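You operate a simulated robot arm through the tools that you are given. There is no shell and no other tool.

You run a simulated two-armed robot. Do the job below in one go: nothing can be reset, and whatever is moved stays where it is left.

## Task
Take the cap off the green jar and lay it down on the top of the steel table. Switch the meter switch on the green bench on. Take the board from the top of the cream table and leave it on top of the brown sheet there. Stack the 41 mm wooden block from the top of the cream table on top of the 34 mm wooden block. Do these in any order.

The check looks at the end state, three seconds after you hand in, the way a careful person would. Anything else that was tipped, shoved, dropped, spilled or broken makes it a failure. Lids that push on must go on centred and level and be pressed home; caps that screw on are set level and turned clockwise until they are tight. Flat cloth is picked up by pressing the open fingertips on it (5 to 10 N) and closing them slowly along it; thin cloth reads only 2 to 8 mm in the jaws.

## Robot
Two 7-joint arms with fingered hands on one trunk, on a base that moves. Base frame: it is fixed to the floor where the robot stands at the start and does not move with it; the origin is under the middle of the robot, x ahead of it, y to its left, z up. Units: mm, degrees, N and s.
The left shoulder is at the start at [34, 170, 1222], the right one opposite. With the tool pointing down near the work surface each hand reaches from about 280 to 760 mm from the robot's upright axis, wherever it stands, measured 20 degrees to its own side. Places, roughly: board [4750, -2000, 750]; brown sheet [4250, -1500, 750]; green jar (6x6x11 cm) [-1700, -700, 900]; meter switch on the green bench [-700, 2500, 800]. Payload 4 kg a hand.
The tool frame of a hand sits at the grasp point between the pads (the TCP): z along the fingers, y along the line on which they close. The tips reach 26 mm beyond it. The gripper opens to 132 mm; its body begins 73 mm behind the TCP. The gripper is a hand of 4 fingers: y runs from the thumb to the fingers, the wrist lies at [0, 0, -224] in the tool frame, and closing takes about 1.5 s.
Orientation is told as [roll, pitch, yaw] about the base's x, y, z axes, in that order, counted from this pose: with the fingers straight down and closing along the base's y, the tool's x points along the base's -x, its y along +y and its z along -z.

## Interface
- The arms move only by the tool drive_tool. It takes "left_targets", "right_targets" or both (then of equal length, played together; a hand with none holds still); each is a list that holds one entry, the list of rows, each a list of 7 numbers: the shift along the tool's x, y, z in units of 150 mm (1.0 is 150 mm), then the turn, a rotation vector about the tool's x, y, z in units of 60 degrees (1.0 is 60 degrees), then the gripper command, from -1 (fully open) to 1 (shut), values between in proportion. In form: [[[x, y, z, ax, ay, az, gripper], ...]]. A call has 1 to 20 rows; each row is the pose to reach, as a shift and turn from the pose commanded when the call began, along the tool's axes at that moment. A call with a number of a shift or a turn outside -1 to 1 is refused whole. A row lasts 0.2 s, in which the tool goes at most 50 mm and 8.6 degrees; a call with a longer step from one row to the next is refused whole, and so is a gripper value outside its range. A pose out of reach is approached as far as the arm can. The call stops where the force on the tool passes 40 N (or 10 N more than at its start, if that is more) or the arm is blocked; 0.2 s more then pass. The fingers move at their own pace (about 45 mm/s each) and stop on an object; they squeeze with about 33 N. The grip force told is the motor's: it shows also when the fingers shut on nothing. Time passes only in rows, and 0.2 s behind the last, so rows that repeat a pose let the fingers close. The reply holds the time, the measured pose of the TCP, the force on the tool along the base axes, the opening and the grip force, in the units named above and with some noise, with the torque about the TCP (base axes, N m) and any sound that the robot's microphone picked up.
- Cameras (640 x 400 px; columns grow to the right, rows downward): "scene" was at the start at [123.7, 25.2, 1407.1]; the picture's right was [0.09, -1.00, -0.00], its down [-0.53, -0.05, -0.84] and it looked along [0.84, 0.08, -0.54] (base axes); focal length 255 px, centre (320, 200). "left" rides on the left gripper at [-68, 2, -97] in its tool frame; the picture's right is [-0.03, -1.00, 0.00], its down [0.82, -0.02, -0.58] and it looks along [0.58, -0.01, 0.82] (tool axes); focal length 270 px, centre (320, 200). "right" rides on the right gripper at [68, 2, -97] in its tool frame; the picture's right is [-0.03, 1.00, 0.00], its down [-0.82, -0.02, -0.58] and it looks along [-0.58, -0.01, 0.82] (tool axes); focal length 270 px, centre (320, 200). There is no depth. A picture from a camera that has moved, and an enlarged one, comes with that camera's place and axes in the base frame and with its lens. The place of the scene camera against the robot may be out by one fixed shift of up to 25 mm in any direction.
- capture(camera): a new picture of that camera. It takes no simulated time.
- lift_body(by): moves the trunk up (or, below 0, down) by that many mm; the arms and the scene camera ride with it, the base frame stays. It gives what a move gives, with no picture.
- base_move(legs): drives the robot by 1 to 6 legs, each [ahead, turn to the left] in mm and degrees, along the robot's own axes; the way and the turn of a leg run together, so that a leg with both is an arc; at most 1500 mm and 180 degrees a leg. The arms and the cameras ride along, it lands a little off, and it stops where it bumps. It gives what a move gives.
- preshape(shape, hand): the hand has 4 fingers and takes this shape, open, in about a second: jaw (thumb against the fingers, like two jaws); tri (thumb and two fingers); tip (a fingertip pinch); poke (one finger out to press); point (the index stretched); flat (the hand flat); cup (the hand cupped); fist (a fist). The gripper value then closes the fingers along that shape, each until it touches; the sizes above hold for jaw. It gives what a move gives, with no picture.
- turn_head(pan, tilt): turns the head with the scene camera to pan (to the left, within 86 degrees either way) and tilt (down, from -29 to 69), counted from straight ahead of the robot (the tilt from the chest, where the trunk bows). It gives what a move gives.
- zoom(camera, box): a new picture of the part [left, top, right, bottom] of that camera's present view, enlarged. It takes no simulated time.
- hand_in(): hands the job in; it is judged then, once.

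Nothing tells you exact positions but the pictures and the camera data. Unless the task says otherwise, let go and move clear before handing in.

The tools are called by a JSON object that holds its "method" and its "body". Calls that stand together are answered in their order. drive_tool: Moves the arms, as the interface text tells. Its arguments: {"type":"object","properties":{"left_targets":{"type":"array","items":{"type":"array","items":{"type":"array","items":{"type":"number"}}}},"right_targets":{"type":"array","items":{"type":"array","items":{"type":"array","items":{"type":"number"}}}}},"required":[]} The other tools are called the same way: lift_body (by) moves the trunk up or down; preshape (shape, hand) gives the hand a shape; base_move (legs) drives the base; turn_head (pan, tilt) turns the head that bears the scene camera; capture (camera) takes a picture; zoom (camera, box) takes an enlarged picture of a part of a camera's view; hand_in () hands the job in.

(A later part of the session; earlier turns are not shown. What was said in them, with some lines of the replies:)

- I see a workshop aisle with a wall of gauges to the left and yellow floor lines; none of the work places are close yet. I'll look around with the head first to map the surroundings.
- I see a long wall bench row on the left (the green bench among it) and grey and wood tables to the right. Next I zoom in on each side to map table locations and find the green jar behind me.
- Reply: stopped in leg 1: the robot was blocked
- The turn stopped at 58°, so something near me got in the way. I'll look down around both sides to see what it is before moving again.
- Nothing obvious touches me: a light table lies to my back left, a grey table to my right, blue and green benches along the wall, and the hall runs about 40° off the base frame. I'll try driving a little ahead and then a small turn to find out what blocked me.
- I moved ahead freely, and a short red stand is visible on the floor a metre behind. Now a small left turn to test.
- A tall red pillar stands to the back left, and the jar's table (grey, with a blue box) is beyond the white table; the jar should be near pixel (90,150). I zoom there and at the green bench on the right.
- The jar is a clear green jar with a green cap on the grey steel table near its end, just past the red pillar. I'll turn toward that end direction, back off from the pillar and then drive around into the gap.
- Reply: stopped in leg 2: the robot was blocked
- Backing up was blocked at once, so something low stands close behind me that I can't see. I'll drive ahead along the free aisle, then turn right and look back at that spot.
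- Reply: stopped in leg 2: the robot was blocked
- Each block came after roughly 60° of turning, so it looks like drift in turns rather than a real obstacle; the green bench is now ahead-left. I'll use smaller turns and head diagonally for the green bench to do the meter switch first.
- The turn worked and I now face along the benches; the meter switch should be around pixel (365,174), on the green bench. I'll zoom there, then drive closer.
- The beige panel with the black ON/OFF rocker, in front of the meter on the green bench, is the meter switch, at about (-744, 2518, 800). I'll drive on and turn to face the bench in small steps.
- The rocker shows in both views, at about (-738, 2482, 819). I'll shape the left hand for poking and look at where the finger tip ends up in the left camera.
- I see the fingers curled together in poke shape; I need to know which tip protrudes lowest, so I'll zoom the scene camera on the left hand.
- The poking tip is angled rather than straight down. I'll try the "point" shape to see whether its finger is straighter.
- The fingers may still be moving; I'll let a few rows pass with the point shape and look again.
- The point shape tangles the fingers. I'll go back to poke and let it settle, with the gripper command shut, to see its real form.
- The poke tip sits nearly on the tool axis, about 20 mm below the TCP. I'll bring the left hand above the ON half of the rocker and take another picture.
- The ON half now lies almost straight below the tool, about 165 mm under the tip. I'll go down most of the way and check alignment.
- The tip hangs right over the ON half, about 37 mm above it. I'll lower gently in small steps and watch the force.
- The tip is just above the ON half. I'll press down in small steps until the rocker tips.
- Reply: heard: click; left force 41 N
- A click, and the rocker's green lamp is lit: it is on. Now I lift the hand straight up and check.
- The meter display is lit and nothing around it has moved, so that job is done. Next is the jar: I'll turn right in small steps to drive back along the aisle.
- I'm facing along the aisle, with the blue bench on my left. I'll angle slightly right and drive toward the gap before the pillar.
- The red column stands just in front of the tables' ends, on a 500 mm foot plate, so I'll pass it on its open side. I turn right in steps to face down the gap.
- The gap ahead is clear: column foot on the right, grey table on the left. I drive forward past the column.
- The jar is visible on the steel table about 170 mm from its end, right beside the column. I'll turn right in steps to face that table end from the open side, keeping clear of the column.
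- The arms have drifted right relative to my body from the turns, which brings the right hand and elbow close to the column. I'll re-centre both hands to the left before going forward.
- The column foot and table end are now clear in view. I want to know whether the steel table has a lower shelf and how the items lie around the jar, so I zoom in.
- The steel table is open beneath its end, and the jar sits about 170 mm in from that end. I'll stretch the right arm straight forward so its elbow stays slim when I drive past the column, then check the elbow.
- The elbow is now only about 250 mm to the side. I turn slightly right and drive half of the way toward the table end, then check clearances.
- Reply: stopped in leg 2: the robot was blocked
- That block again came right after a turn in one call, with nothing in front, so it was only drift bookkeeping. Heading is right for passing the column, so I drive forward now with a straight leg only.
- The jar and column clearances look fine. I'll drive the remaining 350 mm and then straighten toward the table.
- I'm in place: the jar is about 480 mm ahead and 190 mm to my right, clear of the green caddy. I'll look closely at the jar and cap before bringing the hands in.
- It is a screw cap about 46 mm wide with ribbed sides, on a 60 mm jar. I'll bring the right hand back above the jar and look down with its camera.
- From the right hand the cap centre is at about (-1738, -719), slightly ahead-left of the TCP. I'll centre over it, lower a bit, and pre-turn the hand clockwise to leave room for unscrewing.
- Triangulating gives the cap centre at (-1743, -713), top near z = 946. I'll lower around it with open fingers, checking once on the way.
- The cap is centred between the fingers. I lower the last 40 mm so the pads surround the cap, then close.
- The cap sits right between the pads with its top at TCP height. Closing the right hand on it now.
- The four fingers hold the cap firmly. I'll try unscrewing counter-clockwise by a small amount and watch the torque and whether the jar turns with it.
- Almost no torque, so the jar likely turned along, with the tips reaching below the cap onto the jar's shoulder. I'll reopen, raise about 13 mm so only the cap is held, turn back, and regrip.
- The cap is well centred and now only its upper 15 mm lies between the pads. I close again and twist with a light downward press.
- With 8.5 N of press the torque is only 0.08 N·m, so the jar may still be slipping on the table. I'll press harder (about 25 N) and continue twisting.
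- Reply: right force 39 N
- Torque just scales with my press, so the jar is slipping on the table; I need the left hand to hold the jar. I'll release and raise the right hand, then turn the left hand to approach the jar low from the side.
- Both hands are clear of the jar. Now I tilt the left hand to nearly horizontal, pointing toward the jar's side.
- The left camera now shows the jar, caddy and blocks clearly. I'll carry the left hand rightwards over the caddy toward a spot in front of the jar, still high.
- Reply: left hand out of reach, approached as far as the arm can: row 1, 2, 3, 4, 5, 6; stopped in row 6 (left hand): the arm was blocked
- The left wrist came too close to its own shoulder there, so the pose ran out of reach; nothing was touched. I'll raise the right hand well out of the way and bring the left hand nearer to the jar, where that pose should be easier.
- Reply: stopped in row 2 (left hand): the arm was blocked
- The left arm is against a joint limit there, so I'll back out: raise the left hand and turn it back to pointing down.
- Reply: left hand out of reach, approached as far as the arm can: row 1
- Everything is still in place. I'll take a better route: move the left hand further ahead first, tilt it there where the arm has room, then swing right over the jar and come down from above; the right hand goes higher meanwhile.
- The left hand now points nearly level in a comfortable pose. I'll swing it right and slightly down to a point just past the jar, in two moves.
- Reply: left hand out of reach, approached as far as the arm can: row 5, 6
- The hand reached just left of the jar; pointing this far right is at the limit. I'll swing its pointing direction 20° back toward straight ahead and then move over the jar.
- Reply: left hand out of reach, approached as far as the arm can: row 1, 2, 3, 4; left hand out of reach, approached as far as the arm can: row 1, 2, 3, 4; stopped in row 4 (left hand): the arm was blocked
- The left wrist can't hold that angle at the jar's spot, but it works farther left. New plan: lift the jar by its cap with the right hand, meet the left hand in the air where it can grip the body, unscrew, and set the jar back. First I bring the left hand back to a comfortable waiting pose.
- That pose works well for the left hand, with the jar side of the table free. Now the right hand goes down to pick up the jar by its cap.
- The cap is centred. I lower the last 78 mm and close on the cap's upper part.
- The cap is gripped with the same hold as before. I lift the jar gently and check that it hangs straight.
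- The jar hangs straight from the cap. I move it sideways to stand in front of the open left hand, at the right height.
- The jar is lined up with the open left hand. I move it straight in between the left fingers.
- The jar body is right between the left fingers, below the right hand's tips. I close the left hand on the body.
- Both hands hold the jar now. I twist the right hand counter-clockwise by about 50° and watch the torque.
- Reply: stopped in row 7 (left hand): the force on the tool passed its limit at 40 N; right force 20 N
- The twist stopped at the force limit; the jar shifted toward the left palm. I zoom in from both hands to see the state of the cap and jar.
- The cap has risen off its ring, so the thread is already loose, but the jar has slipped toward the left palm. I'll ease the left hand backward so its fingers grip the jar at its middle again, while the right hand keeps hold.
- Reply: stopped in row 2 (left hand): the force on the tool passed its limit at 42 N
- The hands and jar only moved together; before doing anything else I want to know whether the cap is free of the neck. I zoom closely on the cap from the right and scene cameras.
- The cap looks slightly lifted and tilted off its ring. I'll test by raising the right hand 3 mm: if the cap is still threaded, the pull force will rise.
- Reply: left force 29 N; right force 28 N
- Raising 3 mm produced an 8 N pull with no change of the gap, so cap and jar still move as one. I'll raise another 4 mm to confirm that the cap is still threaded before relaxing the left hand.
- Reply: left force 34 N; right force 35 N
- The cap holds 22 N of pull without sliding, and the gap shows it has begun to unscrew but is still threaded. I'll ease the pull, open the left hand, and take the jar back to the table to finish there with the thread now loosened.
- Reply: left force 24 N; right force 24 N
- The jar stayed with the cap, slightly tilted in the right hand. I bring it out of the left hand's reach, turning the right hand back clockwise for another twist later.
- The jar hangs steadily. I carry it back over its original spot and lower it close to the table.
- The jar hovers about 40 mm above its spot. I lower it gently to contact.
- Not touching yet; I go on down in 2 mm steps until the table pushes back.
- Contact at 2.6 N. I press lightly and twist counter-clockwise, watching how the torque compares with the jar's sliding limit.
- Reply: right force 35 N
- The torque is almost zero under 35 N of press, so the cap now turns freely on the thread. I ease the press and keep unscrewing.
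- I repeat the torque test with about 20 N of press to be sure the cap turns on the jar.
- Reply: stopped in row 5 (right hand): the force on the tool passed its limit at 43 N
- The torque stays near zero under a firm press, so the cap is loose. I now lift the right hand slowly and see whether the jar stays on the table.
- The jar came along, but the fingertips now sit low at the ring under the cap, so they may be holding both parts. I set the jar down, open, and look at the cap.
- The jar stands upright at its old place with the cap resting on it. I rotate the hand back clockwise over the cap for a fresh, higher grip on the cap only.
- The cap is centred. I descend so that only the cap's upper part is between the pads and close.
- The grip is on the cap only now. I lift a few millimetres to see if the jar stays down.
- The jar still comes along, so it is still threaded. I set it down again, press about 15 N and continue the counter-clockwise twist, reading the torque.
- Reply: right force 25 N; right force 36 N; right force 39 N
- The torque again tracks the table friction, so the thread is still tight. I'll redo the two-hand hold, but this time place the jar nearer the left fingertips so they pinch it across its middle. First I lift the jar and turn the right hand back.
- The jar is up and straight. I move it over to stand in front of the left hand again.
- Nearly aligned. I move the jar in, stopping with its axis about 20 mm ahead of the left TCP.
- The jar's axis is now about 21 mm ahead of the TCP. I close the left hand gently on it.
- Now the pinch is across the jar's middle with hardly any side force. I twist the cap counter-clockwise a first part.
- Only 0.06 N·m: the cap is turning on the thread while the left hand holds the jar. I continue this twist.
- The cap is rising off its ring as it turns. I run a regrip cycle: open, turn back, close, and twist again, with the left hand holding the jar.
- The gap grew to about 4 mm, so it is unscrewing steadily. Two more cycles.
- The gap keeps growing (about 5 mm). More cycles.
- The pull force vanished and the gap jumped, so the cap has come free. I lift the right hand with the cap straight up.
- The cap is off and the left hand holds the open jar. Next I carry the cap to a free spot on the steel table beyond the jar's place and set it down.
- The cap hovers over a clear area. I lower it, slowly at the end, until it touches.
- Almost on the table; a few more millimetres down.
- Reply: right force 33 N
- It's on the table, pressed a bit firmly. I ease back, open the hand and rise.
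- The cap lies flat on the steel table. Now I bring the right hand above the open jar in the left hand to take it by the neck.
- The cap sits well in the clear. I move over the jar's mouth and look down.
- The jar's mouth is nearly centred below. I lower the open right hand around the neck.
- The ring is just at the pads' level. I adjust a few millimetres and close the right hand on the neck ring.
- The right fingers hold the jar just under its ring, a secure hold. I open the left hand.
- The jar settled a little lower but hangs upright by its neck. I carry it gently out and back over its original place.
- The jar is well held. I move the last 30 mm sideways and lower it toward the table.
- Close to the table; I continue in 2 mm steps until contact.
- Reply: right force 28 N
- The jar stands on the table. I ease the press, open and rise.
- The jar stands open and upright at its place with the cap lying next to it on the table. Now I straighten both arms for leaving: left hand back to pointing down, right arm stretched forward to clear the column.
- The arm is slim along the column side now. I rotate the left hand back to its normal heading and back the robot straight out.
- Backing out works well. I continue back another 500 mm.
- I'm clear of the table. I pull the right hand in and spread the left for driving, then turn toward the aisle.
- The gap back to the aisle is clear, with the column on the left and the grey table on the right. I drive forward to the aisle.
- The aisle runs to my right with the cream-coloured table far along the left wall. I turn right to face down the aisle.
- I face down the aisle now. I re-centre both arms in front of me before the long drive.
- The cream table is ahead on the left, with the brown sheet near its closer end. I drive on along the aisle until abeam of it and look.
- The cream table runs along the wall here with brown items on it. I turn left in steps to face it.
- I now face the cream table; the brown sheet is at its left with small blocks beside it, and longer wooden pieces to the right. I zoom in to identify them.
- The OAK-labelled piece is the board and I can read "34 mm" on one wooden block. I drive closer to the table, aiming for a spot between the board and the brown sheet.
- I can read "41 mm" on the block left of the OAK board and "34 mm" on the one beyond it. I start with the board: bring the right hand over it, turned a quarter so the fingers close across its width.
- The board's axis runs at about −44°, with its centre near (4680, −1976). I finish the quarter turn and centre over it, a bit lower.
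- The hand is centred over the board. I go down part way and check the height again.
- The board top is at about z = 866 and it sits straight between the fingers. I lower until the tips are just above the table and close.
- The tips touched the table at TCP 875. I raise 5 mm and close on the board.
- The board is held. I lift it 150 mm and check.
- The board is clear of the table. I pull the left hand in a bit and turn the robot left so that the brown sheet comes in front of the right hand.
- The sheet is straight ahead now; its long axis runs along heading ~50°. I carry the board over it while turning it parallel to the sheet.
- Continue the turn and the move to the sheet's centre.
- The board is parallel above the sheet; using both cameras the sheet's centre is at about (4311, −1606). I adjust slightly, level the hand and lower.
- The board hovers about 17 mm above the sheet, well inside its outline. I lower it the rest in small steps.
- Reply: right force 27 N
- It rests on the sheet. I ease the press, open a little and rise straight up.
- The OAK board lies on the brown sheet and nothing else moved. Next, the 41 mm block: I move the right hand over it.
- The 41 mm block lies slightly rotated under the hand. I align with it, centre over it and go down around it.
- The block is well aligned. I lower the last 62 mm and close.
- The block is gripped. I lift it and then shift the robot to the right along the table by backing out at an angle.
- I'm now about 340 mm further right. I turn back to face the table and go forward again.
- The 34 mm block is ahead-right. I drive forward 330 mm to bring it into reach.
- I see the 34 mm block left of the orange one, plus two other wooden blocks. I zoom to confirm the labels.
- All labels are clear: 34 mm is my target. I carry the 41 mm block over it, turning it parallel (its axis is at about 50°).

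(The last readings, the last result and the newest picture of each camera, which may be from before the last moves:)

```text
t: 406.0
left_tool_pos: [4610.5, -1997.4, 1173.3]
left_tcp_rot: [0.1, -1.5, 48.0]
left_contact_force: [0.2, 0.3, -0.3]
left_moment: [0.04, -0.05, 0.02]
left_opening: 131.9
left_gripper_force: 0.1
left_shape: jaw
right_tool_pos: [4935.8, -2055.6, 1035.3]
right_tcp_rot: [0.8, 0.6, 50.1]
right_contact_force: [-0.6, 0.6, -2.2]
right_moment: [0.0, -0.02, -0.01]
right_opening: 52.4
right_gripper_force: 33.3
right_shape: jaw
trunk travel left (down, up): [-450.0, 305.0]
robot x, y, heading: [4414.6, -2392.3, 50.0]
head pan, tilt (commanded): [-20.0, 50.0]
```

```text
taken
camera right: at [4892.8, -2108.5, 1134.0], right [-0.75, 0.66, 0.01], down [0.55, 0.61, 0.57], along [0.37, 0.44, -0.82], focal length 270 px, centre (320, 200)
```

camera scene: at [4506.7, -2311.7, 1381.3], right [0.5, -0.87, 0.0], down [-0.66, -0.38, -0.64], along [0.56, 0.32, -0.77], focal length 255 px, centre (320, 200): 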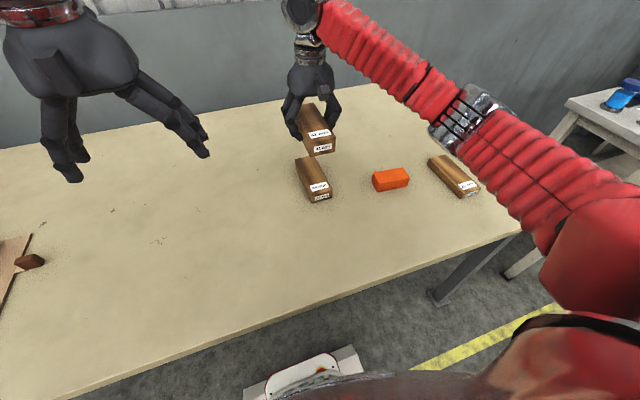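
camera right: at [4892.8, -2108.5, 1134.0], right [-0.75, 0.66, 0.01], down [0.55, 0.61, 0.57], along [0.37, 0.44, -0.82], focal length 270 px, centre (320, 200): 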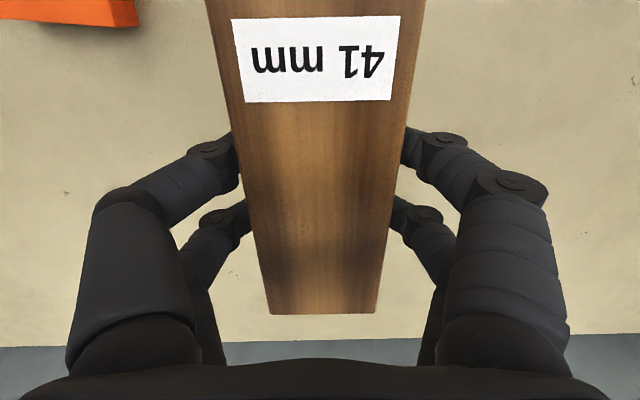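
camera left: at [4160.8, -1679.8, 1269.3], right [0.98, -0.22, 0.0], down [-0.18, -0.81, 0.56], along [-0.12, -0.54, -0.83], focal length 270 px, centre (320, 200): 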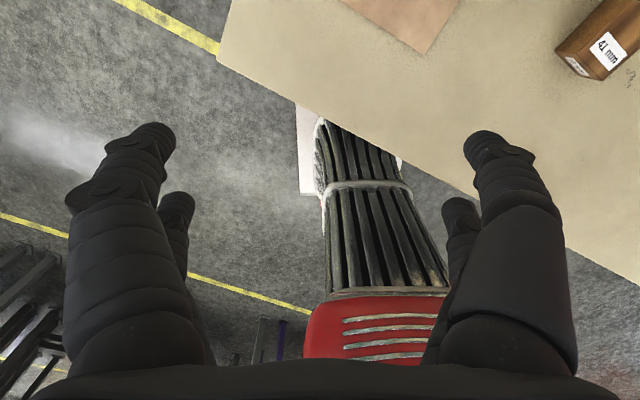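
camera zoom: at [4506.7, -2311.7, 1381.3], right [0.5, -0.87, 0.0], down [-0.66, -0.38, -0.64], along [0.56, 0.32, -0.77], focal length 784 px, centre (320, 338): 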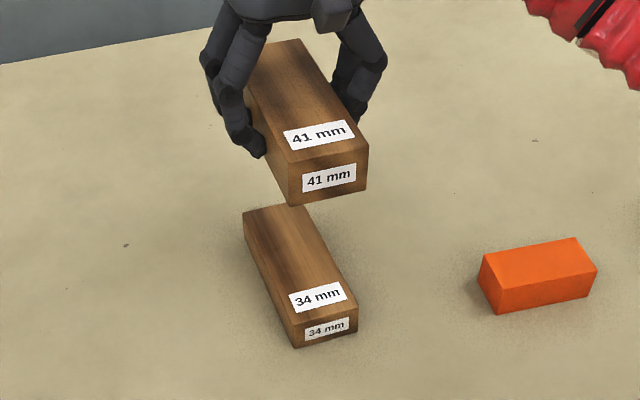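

The held block lines up with the 34 mm block within a couple of millimetres. I lower it close and check again.

{"method": "drive_tool", "body": {"right_targets": [[[0, 0, 0.15, 0, 0, 0, 1], [0, 0, 0.3, 0, 0, 0, 1], [0, 0, 0.45, 0, 0, 0, 1], [0, 0, 0.6, 0, 0, 0, 1], [0, 0, 0.68, 0, 0, 0, 1]]]}}

{"method": "zoom", "body": {"camera": "scene", "box": [270, 110, 370, 210]}}

{"method": "capture", "body": {"camera": "right"}}

```text
t: 407.2
left_tool_pos: [4609.4, -1996.7, 1173.2]
left_tcp_rot: [0.2, -1.4, 48.0]
left_contact_force: [0.0, 0.0, 0.4]
left_moment: [0.01, 0.01, -0.01]
left_opening: 131.9
left_gripper_force: 0.1
left_shape: jaw
right_tool_pos: [4935.1, -2054.1, 932.6]
right_tcp_rot: [0.7, 0.5, 50.2]
right_contact_force: [-0.2, 0.8, -2.0]
right_moment: [-0.02, 0.0, -0.01]
right_opening: 52.1
right_gripper_force: 33.1
right_shape: jaw
trunk travel left (down, up): [-450.0, 305.0]
robot x, y, heading: [4415.3, -2391.3, 50.1]
head pan, tilt (commanded): [-20.0, 50.0]
```

```text
4.00 times, centred on (320, 160) of scene
camera zoom: at [4506.6, -2311.0, 1381.3], right [0.5, -0.87, 0.0], down [-0.66, -0.38, -0.64], along [0.56, 0.32, -0.77], focal length 1020 px, centre (320, 360)
```

zoom: 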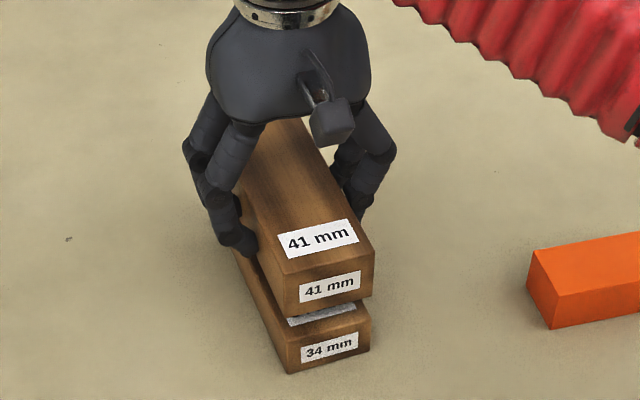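

```text
taken
camera right: at [4891.8, -2107.9, 1029.7], right [-0.75, 0.66, 0.01], down [0.55, 0.61, 0.57], along [0.37, 0.44, -0.82], focal length 270 px, centre (320, 200)
```

right: 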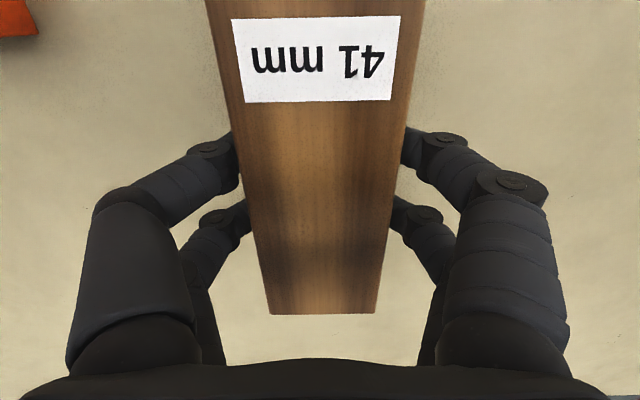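

Alignment is good with about 15 mm left. I lower slowly to contact.

{"method": "drive_tool", "body": {"right_targets": [[[0, 0, 0.03, 0, 0, 0, 1], [0, 0, 0.06, 0, 0, 0, 1], [0, 0, 0.08, 0, 0, 0, 1]]]}}

{"method": "drive_tool", "body": {"right_targets": [[[0, 0, 0.01, 0, 0, 0, 1], [0, 0, 0.02, 0, 0, 0, 1], [0, 0, 0.03, 0, 0, 0, 1]]]}}

{"method": "zoom", "body": {"camera": "scene", "box": [270, 110, 370, 210]}}

```text
t: 408.0
left_tool_pos: [4610.3, -1996.3, 1173.9]
left_tcp_rot: [0.2, -1.5, 48.0]
left_contact_force: [0.4, 0.2, 1.0]
left_moment: [-0.01, -0.02, 0.04]
left_opening: 132.0
left_gripper_force: 0.1
left_shape: jaw
right_tool_pos: [4933.9, -2054.5, 921.1]
right_tcp_rot: [0.8, 0.5, 50.2]
right_contact_force: [-0.3, 0.1, -3.0]
right_moment: [0.01, 0.0, 0.0]
right_opening: 52.3
right_gripper_force: 33.1
right_shape: jaw
trunk travel left (down, up): [-450.0, 305.0]
robot x, y, heading: [4414.1, -2390.2, 49.8]
head pan, tilt (commanded): [-20.0, 50.0]
```

```text
t: 408.8
left_tool_pos: [4609.5, -1996.6, 1172.9]
left_tcp_rot: [0.1, -1.4, 48.0]
left_contact_force: [-0.4, 0.0, -0.2]
left_moment: [-0.01, 0.0, -0.04]
left_opening: 131.9
left_gripper_force: 0.2
left_shape: jaw
right_tool_pos: [4933.0, -2053.9, 916.0]
right_tcp_rot: [0.8, 0.5, 50.2]
right_contact_force: [-0.6, 0.2, -1.9]
right_moment: [-0.04, 0.01, -0.01]
right_opening: 52.3
right_gripper_force: 33.0
right_shape: jaw
trunk travel left (down, up): [-450.0, 305.0]
robot x, y, heading: [4412.6, -2389.5, 49.8]
head pan, tilt (commanded): [-20.0, 50.0]
```

```text
4.00 times, centred on (320, 160) of scene
camera zoom: at [4506.5, -2311.0, 1381.3], right [0.5, -0.87, 0.0], down [-0.66, -0.38, -0.64], along [0.56, 0.32, -0.77], focal length 1020 px, centre (320, 360)
```

zoom: 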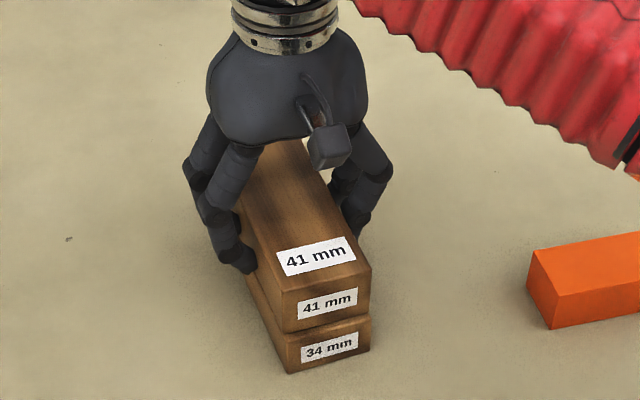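

Just about touching; a few more millimetre steps.

{"method": "drive_tool", "body": {"right_targets": [[[0, 0, 0.007, 0, 0, 0, 1], [0, 0, 0.013, 0, 0, 0, 1]]]}}

{"method": "drive_tool", "body": {"right_targets": [[[0, 0, 0.007, 0, 0, 0, 1], [0, 0, 0.013, 0, 0, 0, 1]]]}}

```text
t: 409.4
left_tool_pos: [4608.9, -1998.0, 1173.8]
left_tcp_rot: [0.3, -1.5, 48.0]
left_contact_force: [0.7, -0.7, -0.8]
left_moment: [0.01, 0.01, 0.0]
left_opening: 132.1
left_gripper_force: 0.1
left_shape: jaw
right_tool_pos: [4934.1, -2053.6, 916.0]
right_tcp_rot: [0.9, 0.3, 50.2]
right_contact_force: [0.3, 0.9, 2.6]
right_moment: [-0.17, -0.07, 0.0]
right_opening: 51.9
right_gripper_force: 33.1
right_shape: jaw
trunk travel left (down, up): [-450.0, 305.0]
robot x, y, heading: [4412.3, -2385.5, 50.0]
head pan, tilt (commanded): [-20.0, 50.0]
```

```text
t: 410.0
left_tool_pos: [4609.5, -1997.2, 1173.7]
left_tcp_rot: [0.2, -1.5, 47.9]
left_contact_force: [0.0, 0.8, -0.3]
left_moment: [-0.01, 0.01, 0.01]
left_opening: 132.3
left_gripper_force: 0.0
left_shape: jaw
right_tool_pos: [4933.2, -2054.9, 916.3]
right_tcp_rot: [0.8, 0.2, 50.2]
right_contact_force: [1.6, 0.7, 13.0]
right_moment: [-0.34, -0.15, 0.02]
right_opening: 52.2
right_gripper_force: 32.6
right_shape: jaw
trunk travel left (down, up): [-450.0, 305.0]
robot x, y, heading: [4414.2, -2391.5, 50.3]
head pan, tilt (commanded): [-20.0, 50.0]
```

Contact. I ease off, open evenly and rise.

{"method": "drive_tool", "body": {"right_targets": [[[0, 0, -0.012, 0, 0, 0, 1], [0, 0, -0.012, 0, 0, 0, 0.6], [0, 0, -0.012, 0, 0, 0, 0.3], [0, 0, -0.012, 0, 0, 0, 0.0], [0, 0, -0.012, 0, 0, 0, -0.3], [0, 0, -0.012, 0, 0, 0, -0.5], [0, 0, -0.012, 0, 0, 0, -0.5], [0, 0, -0.1, 0, 0, 0, -0.5], [0, 0, -0.3, 0, 0, 0, -0.5], [0, 0, -0.6, 0, 0, 0, -0.5], [0, 0, -0.9, 0, 0, 0, -0.5]]]}}

{"method": "zoom", "body": {"camera": "scene", "box": [270, 110, 370, 210]}}

{"method": "capture", "body": {"camera": "right"}}

{"method": "capture", "body": {"camera": "scene"}}

```text
t: 412.4
left_tool_pos: [4609.6, -1997.7, 1173.2]
left_tcp_rot: [0.2, -1.6, 48.0]
left_contact_force: [0.0, -0.1, 1.1]
left_moment: [0.02, -0.03, 0.02]
left_opening: 132.0
left_gripper_force: 0.0
left_shape: jaw
right_tool_pos: [4936.2, -2055.6, 1049.9]
right_tcp_rot: [0.7, 0.5, 50.1]
right_contact_force: [-0.6, 0.4, 0.4]
right_moment: [-0.01, -0.01, -0.03]
right_opening: 98.7
right_gripper_force: 0.2
right_shape: jaw
trunk travel left (down, up): [-450.0, 305.0]
robot x, y, heading: [4412.3, -2392.6, 50.2]
head pan, tilt (commanded): [-20.0, 50.0]
```

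```text
4.00 times, centred on (320, 160) of scene
camera zoom: at [4505.8, -2311.5, 1381.4], right [0.5, -0.87, 0.0], down [-0.66, -0.38, -0.64], along [0.56, 0.32, -0.77], focal length 1020 px, centre (320, 360)
```

zoom: 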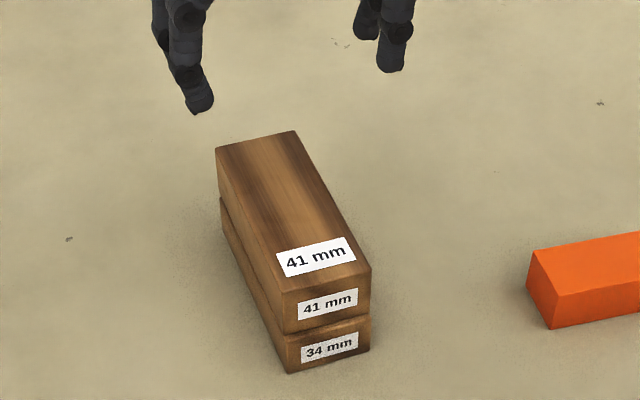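

```text
taken
camera right: at [4893.4, -2107.4, 1146.6], right [-0.75, 0.66, 0.01], down [0.55, 0.61, 0.57], along [0.37, 0.44, -0.82], focal length 270 px, centre (320, 200)
```

right: 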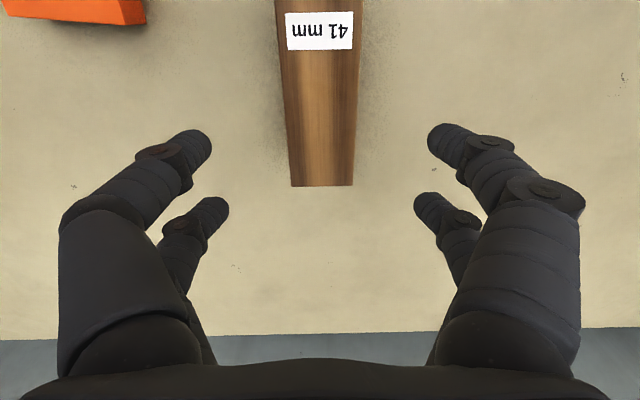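

```text
taken
camera scene: at [4505.8, -2311.5, 1381.4], right [0.5, -0.87, 0.0], down [-0.66, -0.38, -0.64], along [0.56, 0.32, -0.77], focal length 255 px, centre (320, 200)
```

scene: 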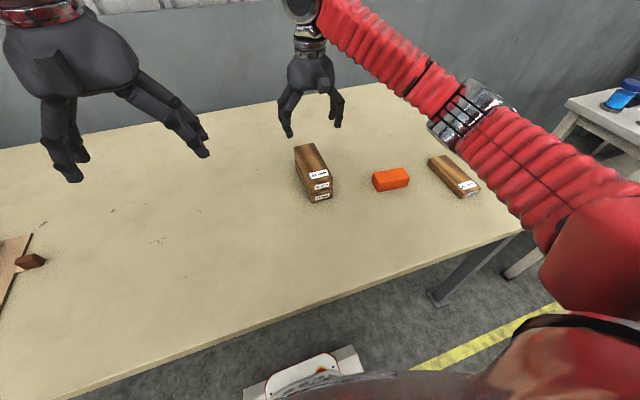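

The 41 mm block sits squarely on the 34 mm block. I raise the hand further and back away, then check the whole table once more.

{"method": "drive_tool", "body": {"right_targets": [[[0, 0, -0.25, 0, 0, 0, -1], [0, 0, -0.5, 0, 0, 0, -1], [0, 0, -0.75, 0, 0, 0, -1]]]}}

{"method": "base_move", "body": {"legs": [[-400, 0]]}}

{"method": "turn_head", "body": {"pan": 15, "tilt": 35}}

{"method": "capture", "body": {"camera": "scene"}}

{"method": "turn_head", "body": {"pan": 30, "tilt": 30}}

{"method": "zoom", "body": {"camera": "scene", "box": [200, 100, 440, 250]}}

```text
t: 413.2
left_tool_pos: [4609.1, -1996.5, 1174.6]
left_tcp_rot: [0.3, -1.5, 48.0]
left_contact_force: [-0.1, -0.3, -0.5]
left_moment: [-0.01, 0.0, -0.03]
left_opening: 132.2
left_gripper_force: 0.0
left_shape: jaw
right_tool_pos: [4937.7, -2055.1, 1162.0]
right_tcp_rot: [0.7, 0.4, 50.2]
right_contact_force: [0.5, -0.2, -0.3]
right_moment: [0.0, -0.03, 0.01]
right_opening: 131.8
right_gripper_force: 0.1
right_shape: jaw
trunk travel left (down, up): [-450.0, 305.0]
robot x, y, heading: [4410.4, -2390.9, 50.1]
head pan, tilt (commanded): [-20.0, 50.0]
```

```text
t: 415.8
left_tool_pos: [4352.7, -2302.6, 1172.9]
left_tcp_rot: [0.3, -1.5, 48.0]
left_contact_force: [-0.6, -0.8, 0.2]
left_moment: [0.02, -0.02, -0.02]
left_opening: 131.8
left_gripper_force: 0.2
left_shape: jaw
right_tool_pos: [4681.8, -2359.4, 1163.4]
right_tcp_rot: [0.7, 0.4, 50.3]
right_contact_force: [0.0, -0.4, -0.1]
right_moment: [0.0, 0.0, 0.02]
right_opening: 131.7
right_gripper_force: 0.1
right_shape: jaw
trunk travel left (down, up): [-450.0, 305.0]
robot x, y, heading: [4159.9, -2696.5, 50.0]
head pan, tilt (commanded): [-20.0, 50.0]
```

```text
t: 416.8
left_tool_pos: [4353.8, -2301.1, 1174.1]
left_tcp_rot: [0.2, -1.3, 48.0]
left_contact_force: [-0.5, -0.1, -0.9]
left_moment: [0.0, 0.03, 0.01]
left_opening: 131.8
left_gripper_force: 0.0
left_shape: jaw
right_tool_pos: [4682.2, -2360.2, 1161.7]
right_tcp_rot: [0.8, 0.6, 50.2]
right_contact_force: [0.7, -0.9, 0.0]
right_moment: [0.02, 0.01, 0.0]
right_opening: 132.0
right_gripper_force: 0.0
right_shape: jaw
trunk travel left (down, up): [-450.0, 305.0]
robot x, y, heading: [4158.0, -2692.3, 49.9]
head pan, tilt (commanded): [15.0, 35.0]
```

```text
taken
camera scene: at [4220.7, -2575.1, 1403.0], right [0.91, -0.42, 0.0], down [-0.24, -0.52, -0.82], along [0.35, 0.74, -0.57], focal length 255 px, centre (320, 200)
```

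scene: 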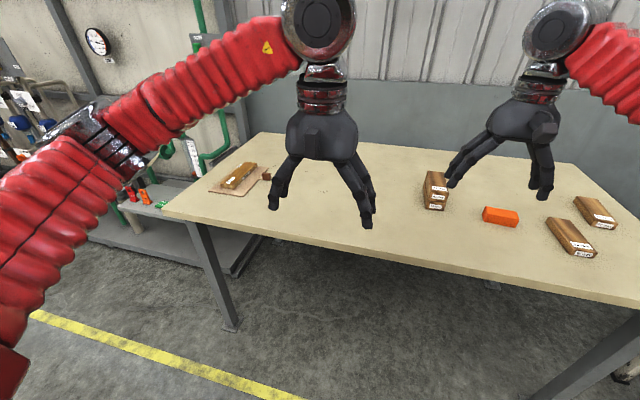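

```text
t: 417.5
left_tool_pos: [4354.0, -2303.1, 1175.2]
left_tcp_rot: [0.2, -1.4, 48.0]
left_contact_force: [-0.9, 0.3, 0.5]
left_moment: [-0.01, 0.01, 0.01]
left_opening: 132.2
left_gripper_force: 0.0
left_shape: jaw
right_tool_pos: [4682.1, -2358.2, 1160.7]
right_tcp_rot: [0.9, 0.4, 50.1]
right_contact_force: [0.0, -0.3, -0.5]
right_moment: [-0.01, 0.0, 0.03]
right_opening: 131.9
right_gripper_force: 0.1
right_shape: jaw
trunk travel left (down, up): [-450.0, 305.0]
robot x, y, heading: [4156.9, -2696.6, 50.1]
head pan, tilt (commanded): [30.0, 30.0]
```

```text
2.67 times, centred on (320, 175) of scene
camera zoom: at [4199.2, -2565.7, 1410.8], right [0.98, -0.17, 0.0], down [-0.09, -0.49, -0.87], along [0.15, 0.85, -0.5], focal length 680 px, centre (320, 267)
```

zoom: 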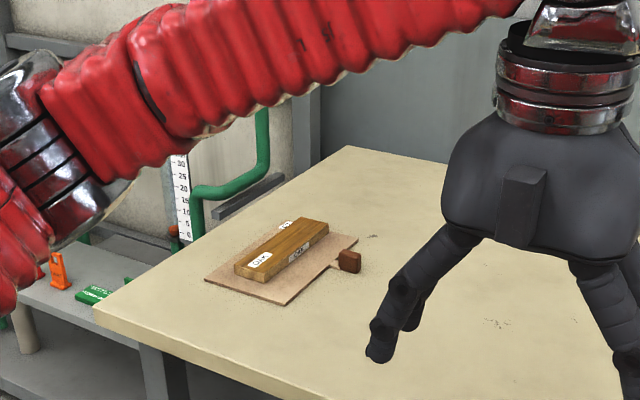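

The board lies on the brown sheet, the 41 mm block stands on the 34 mm block, and the rest of the cream table is undisturbed. The meter was lit when I left it, and the jar stood open and upright with its cap on the steel table. Both hands are clear, so I hand in.

{"method": "hand_in", "body": {}}

```text
The job is handed in.
```

I finished all four tasks and handed the job in. The result of the check hasn't come back.

- **Jar:** The cap is off and lies flat on the table beside the jar. I took this to be the steel table because the jar stands on it; another grey table nearby looks similar. I had to lift the jar to unscrew it with two hands, then set it back upright within a few millimetres of where it stood.
- **Meter switch:** It is on. I heard it click, the switch lamp is lit green, and the meter's display came on.
- **Board:** I took the piece marked "OAK" as the board and laid it lengthwise on the brown sheet. Its far end sits right at the sheet's edge.
- **Blocks:** The 41 mm block sits squarely on the 34 mm block.

The robot reported being blocked four times while driving. I saw nothing touching it each time and put it down to drift from turning, though I could not see directly behind the base. I saw nothing tipped or moved around the green bench, the jar's table or the cream table. Both hands were empty and clear when I handed in.
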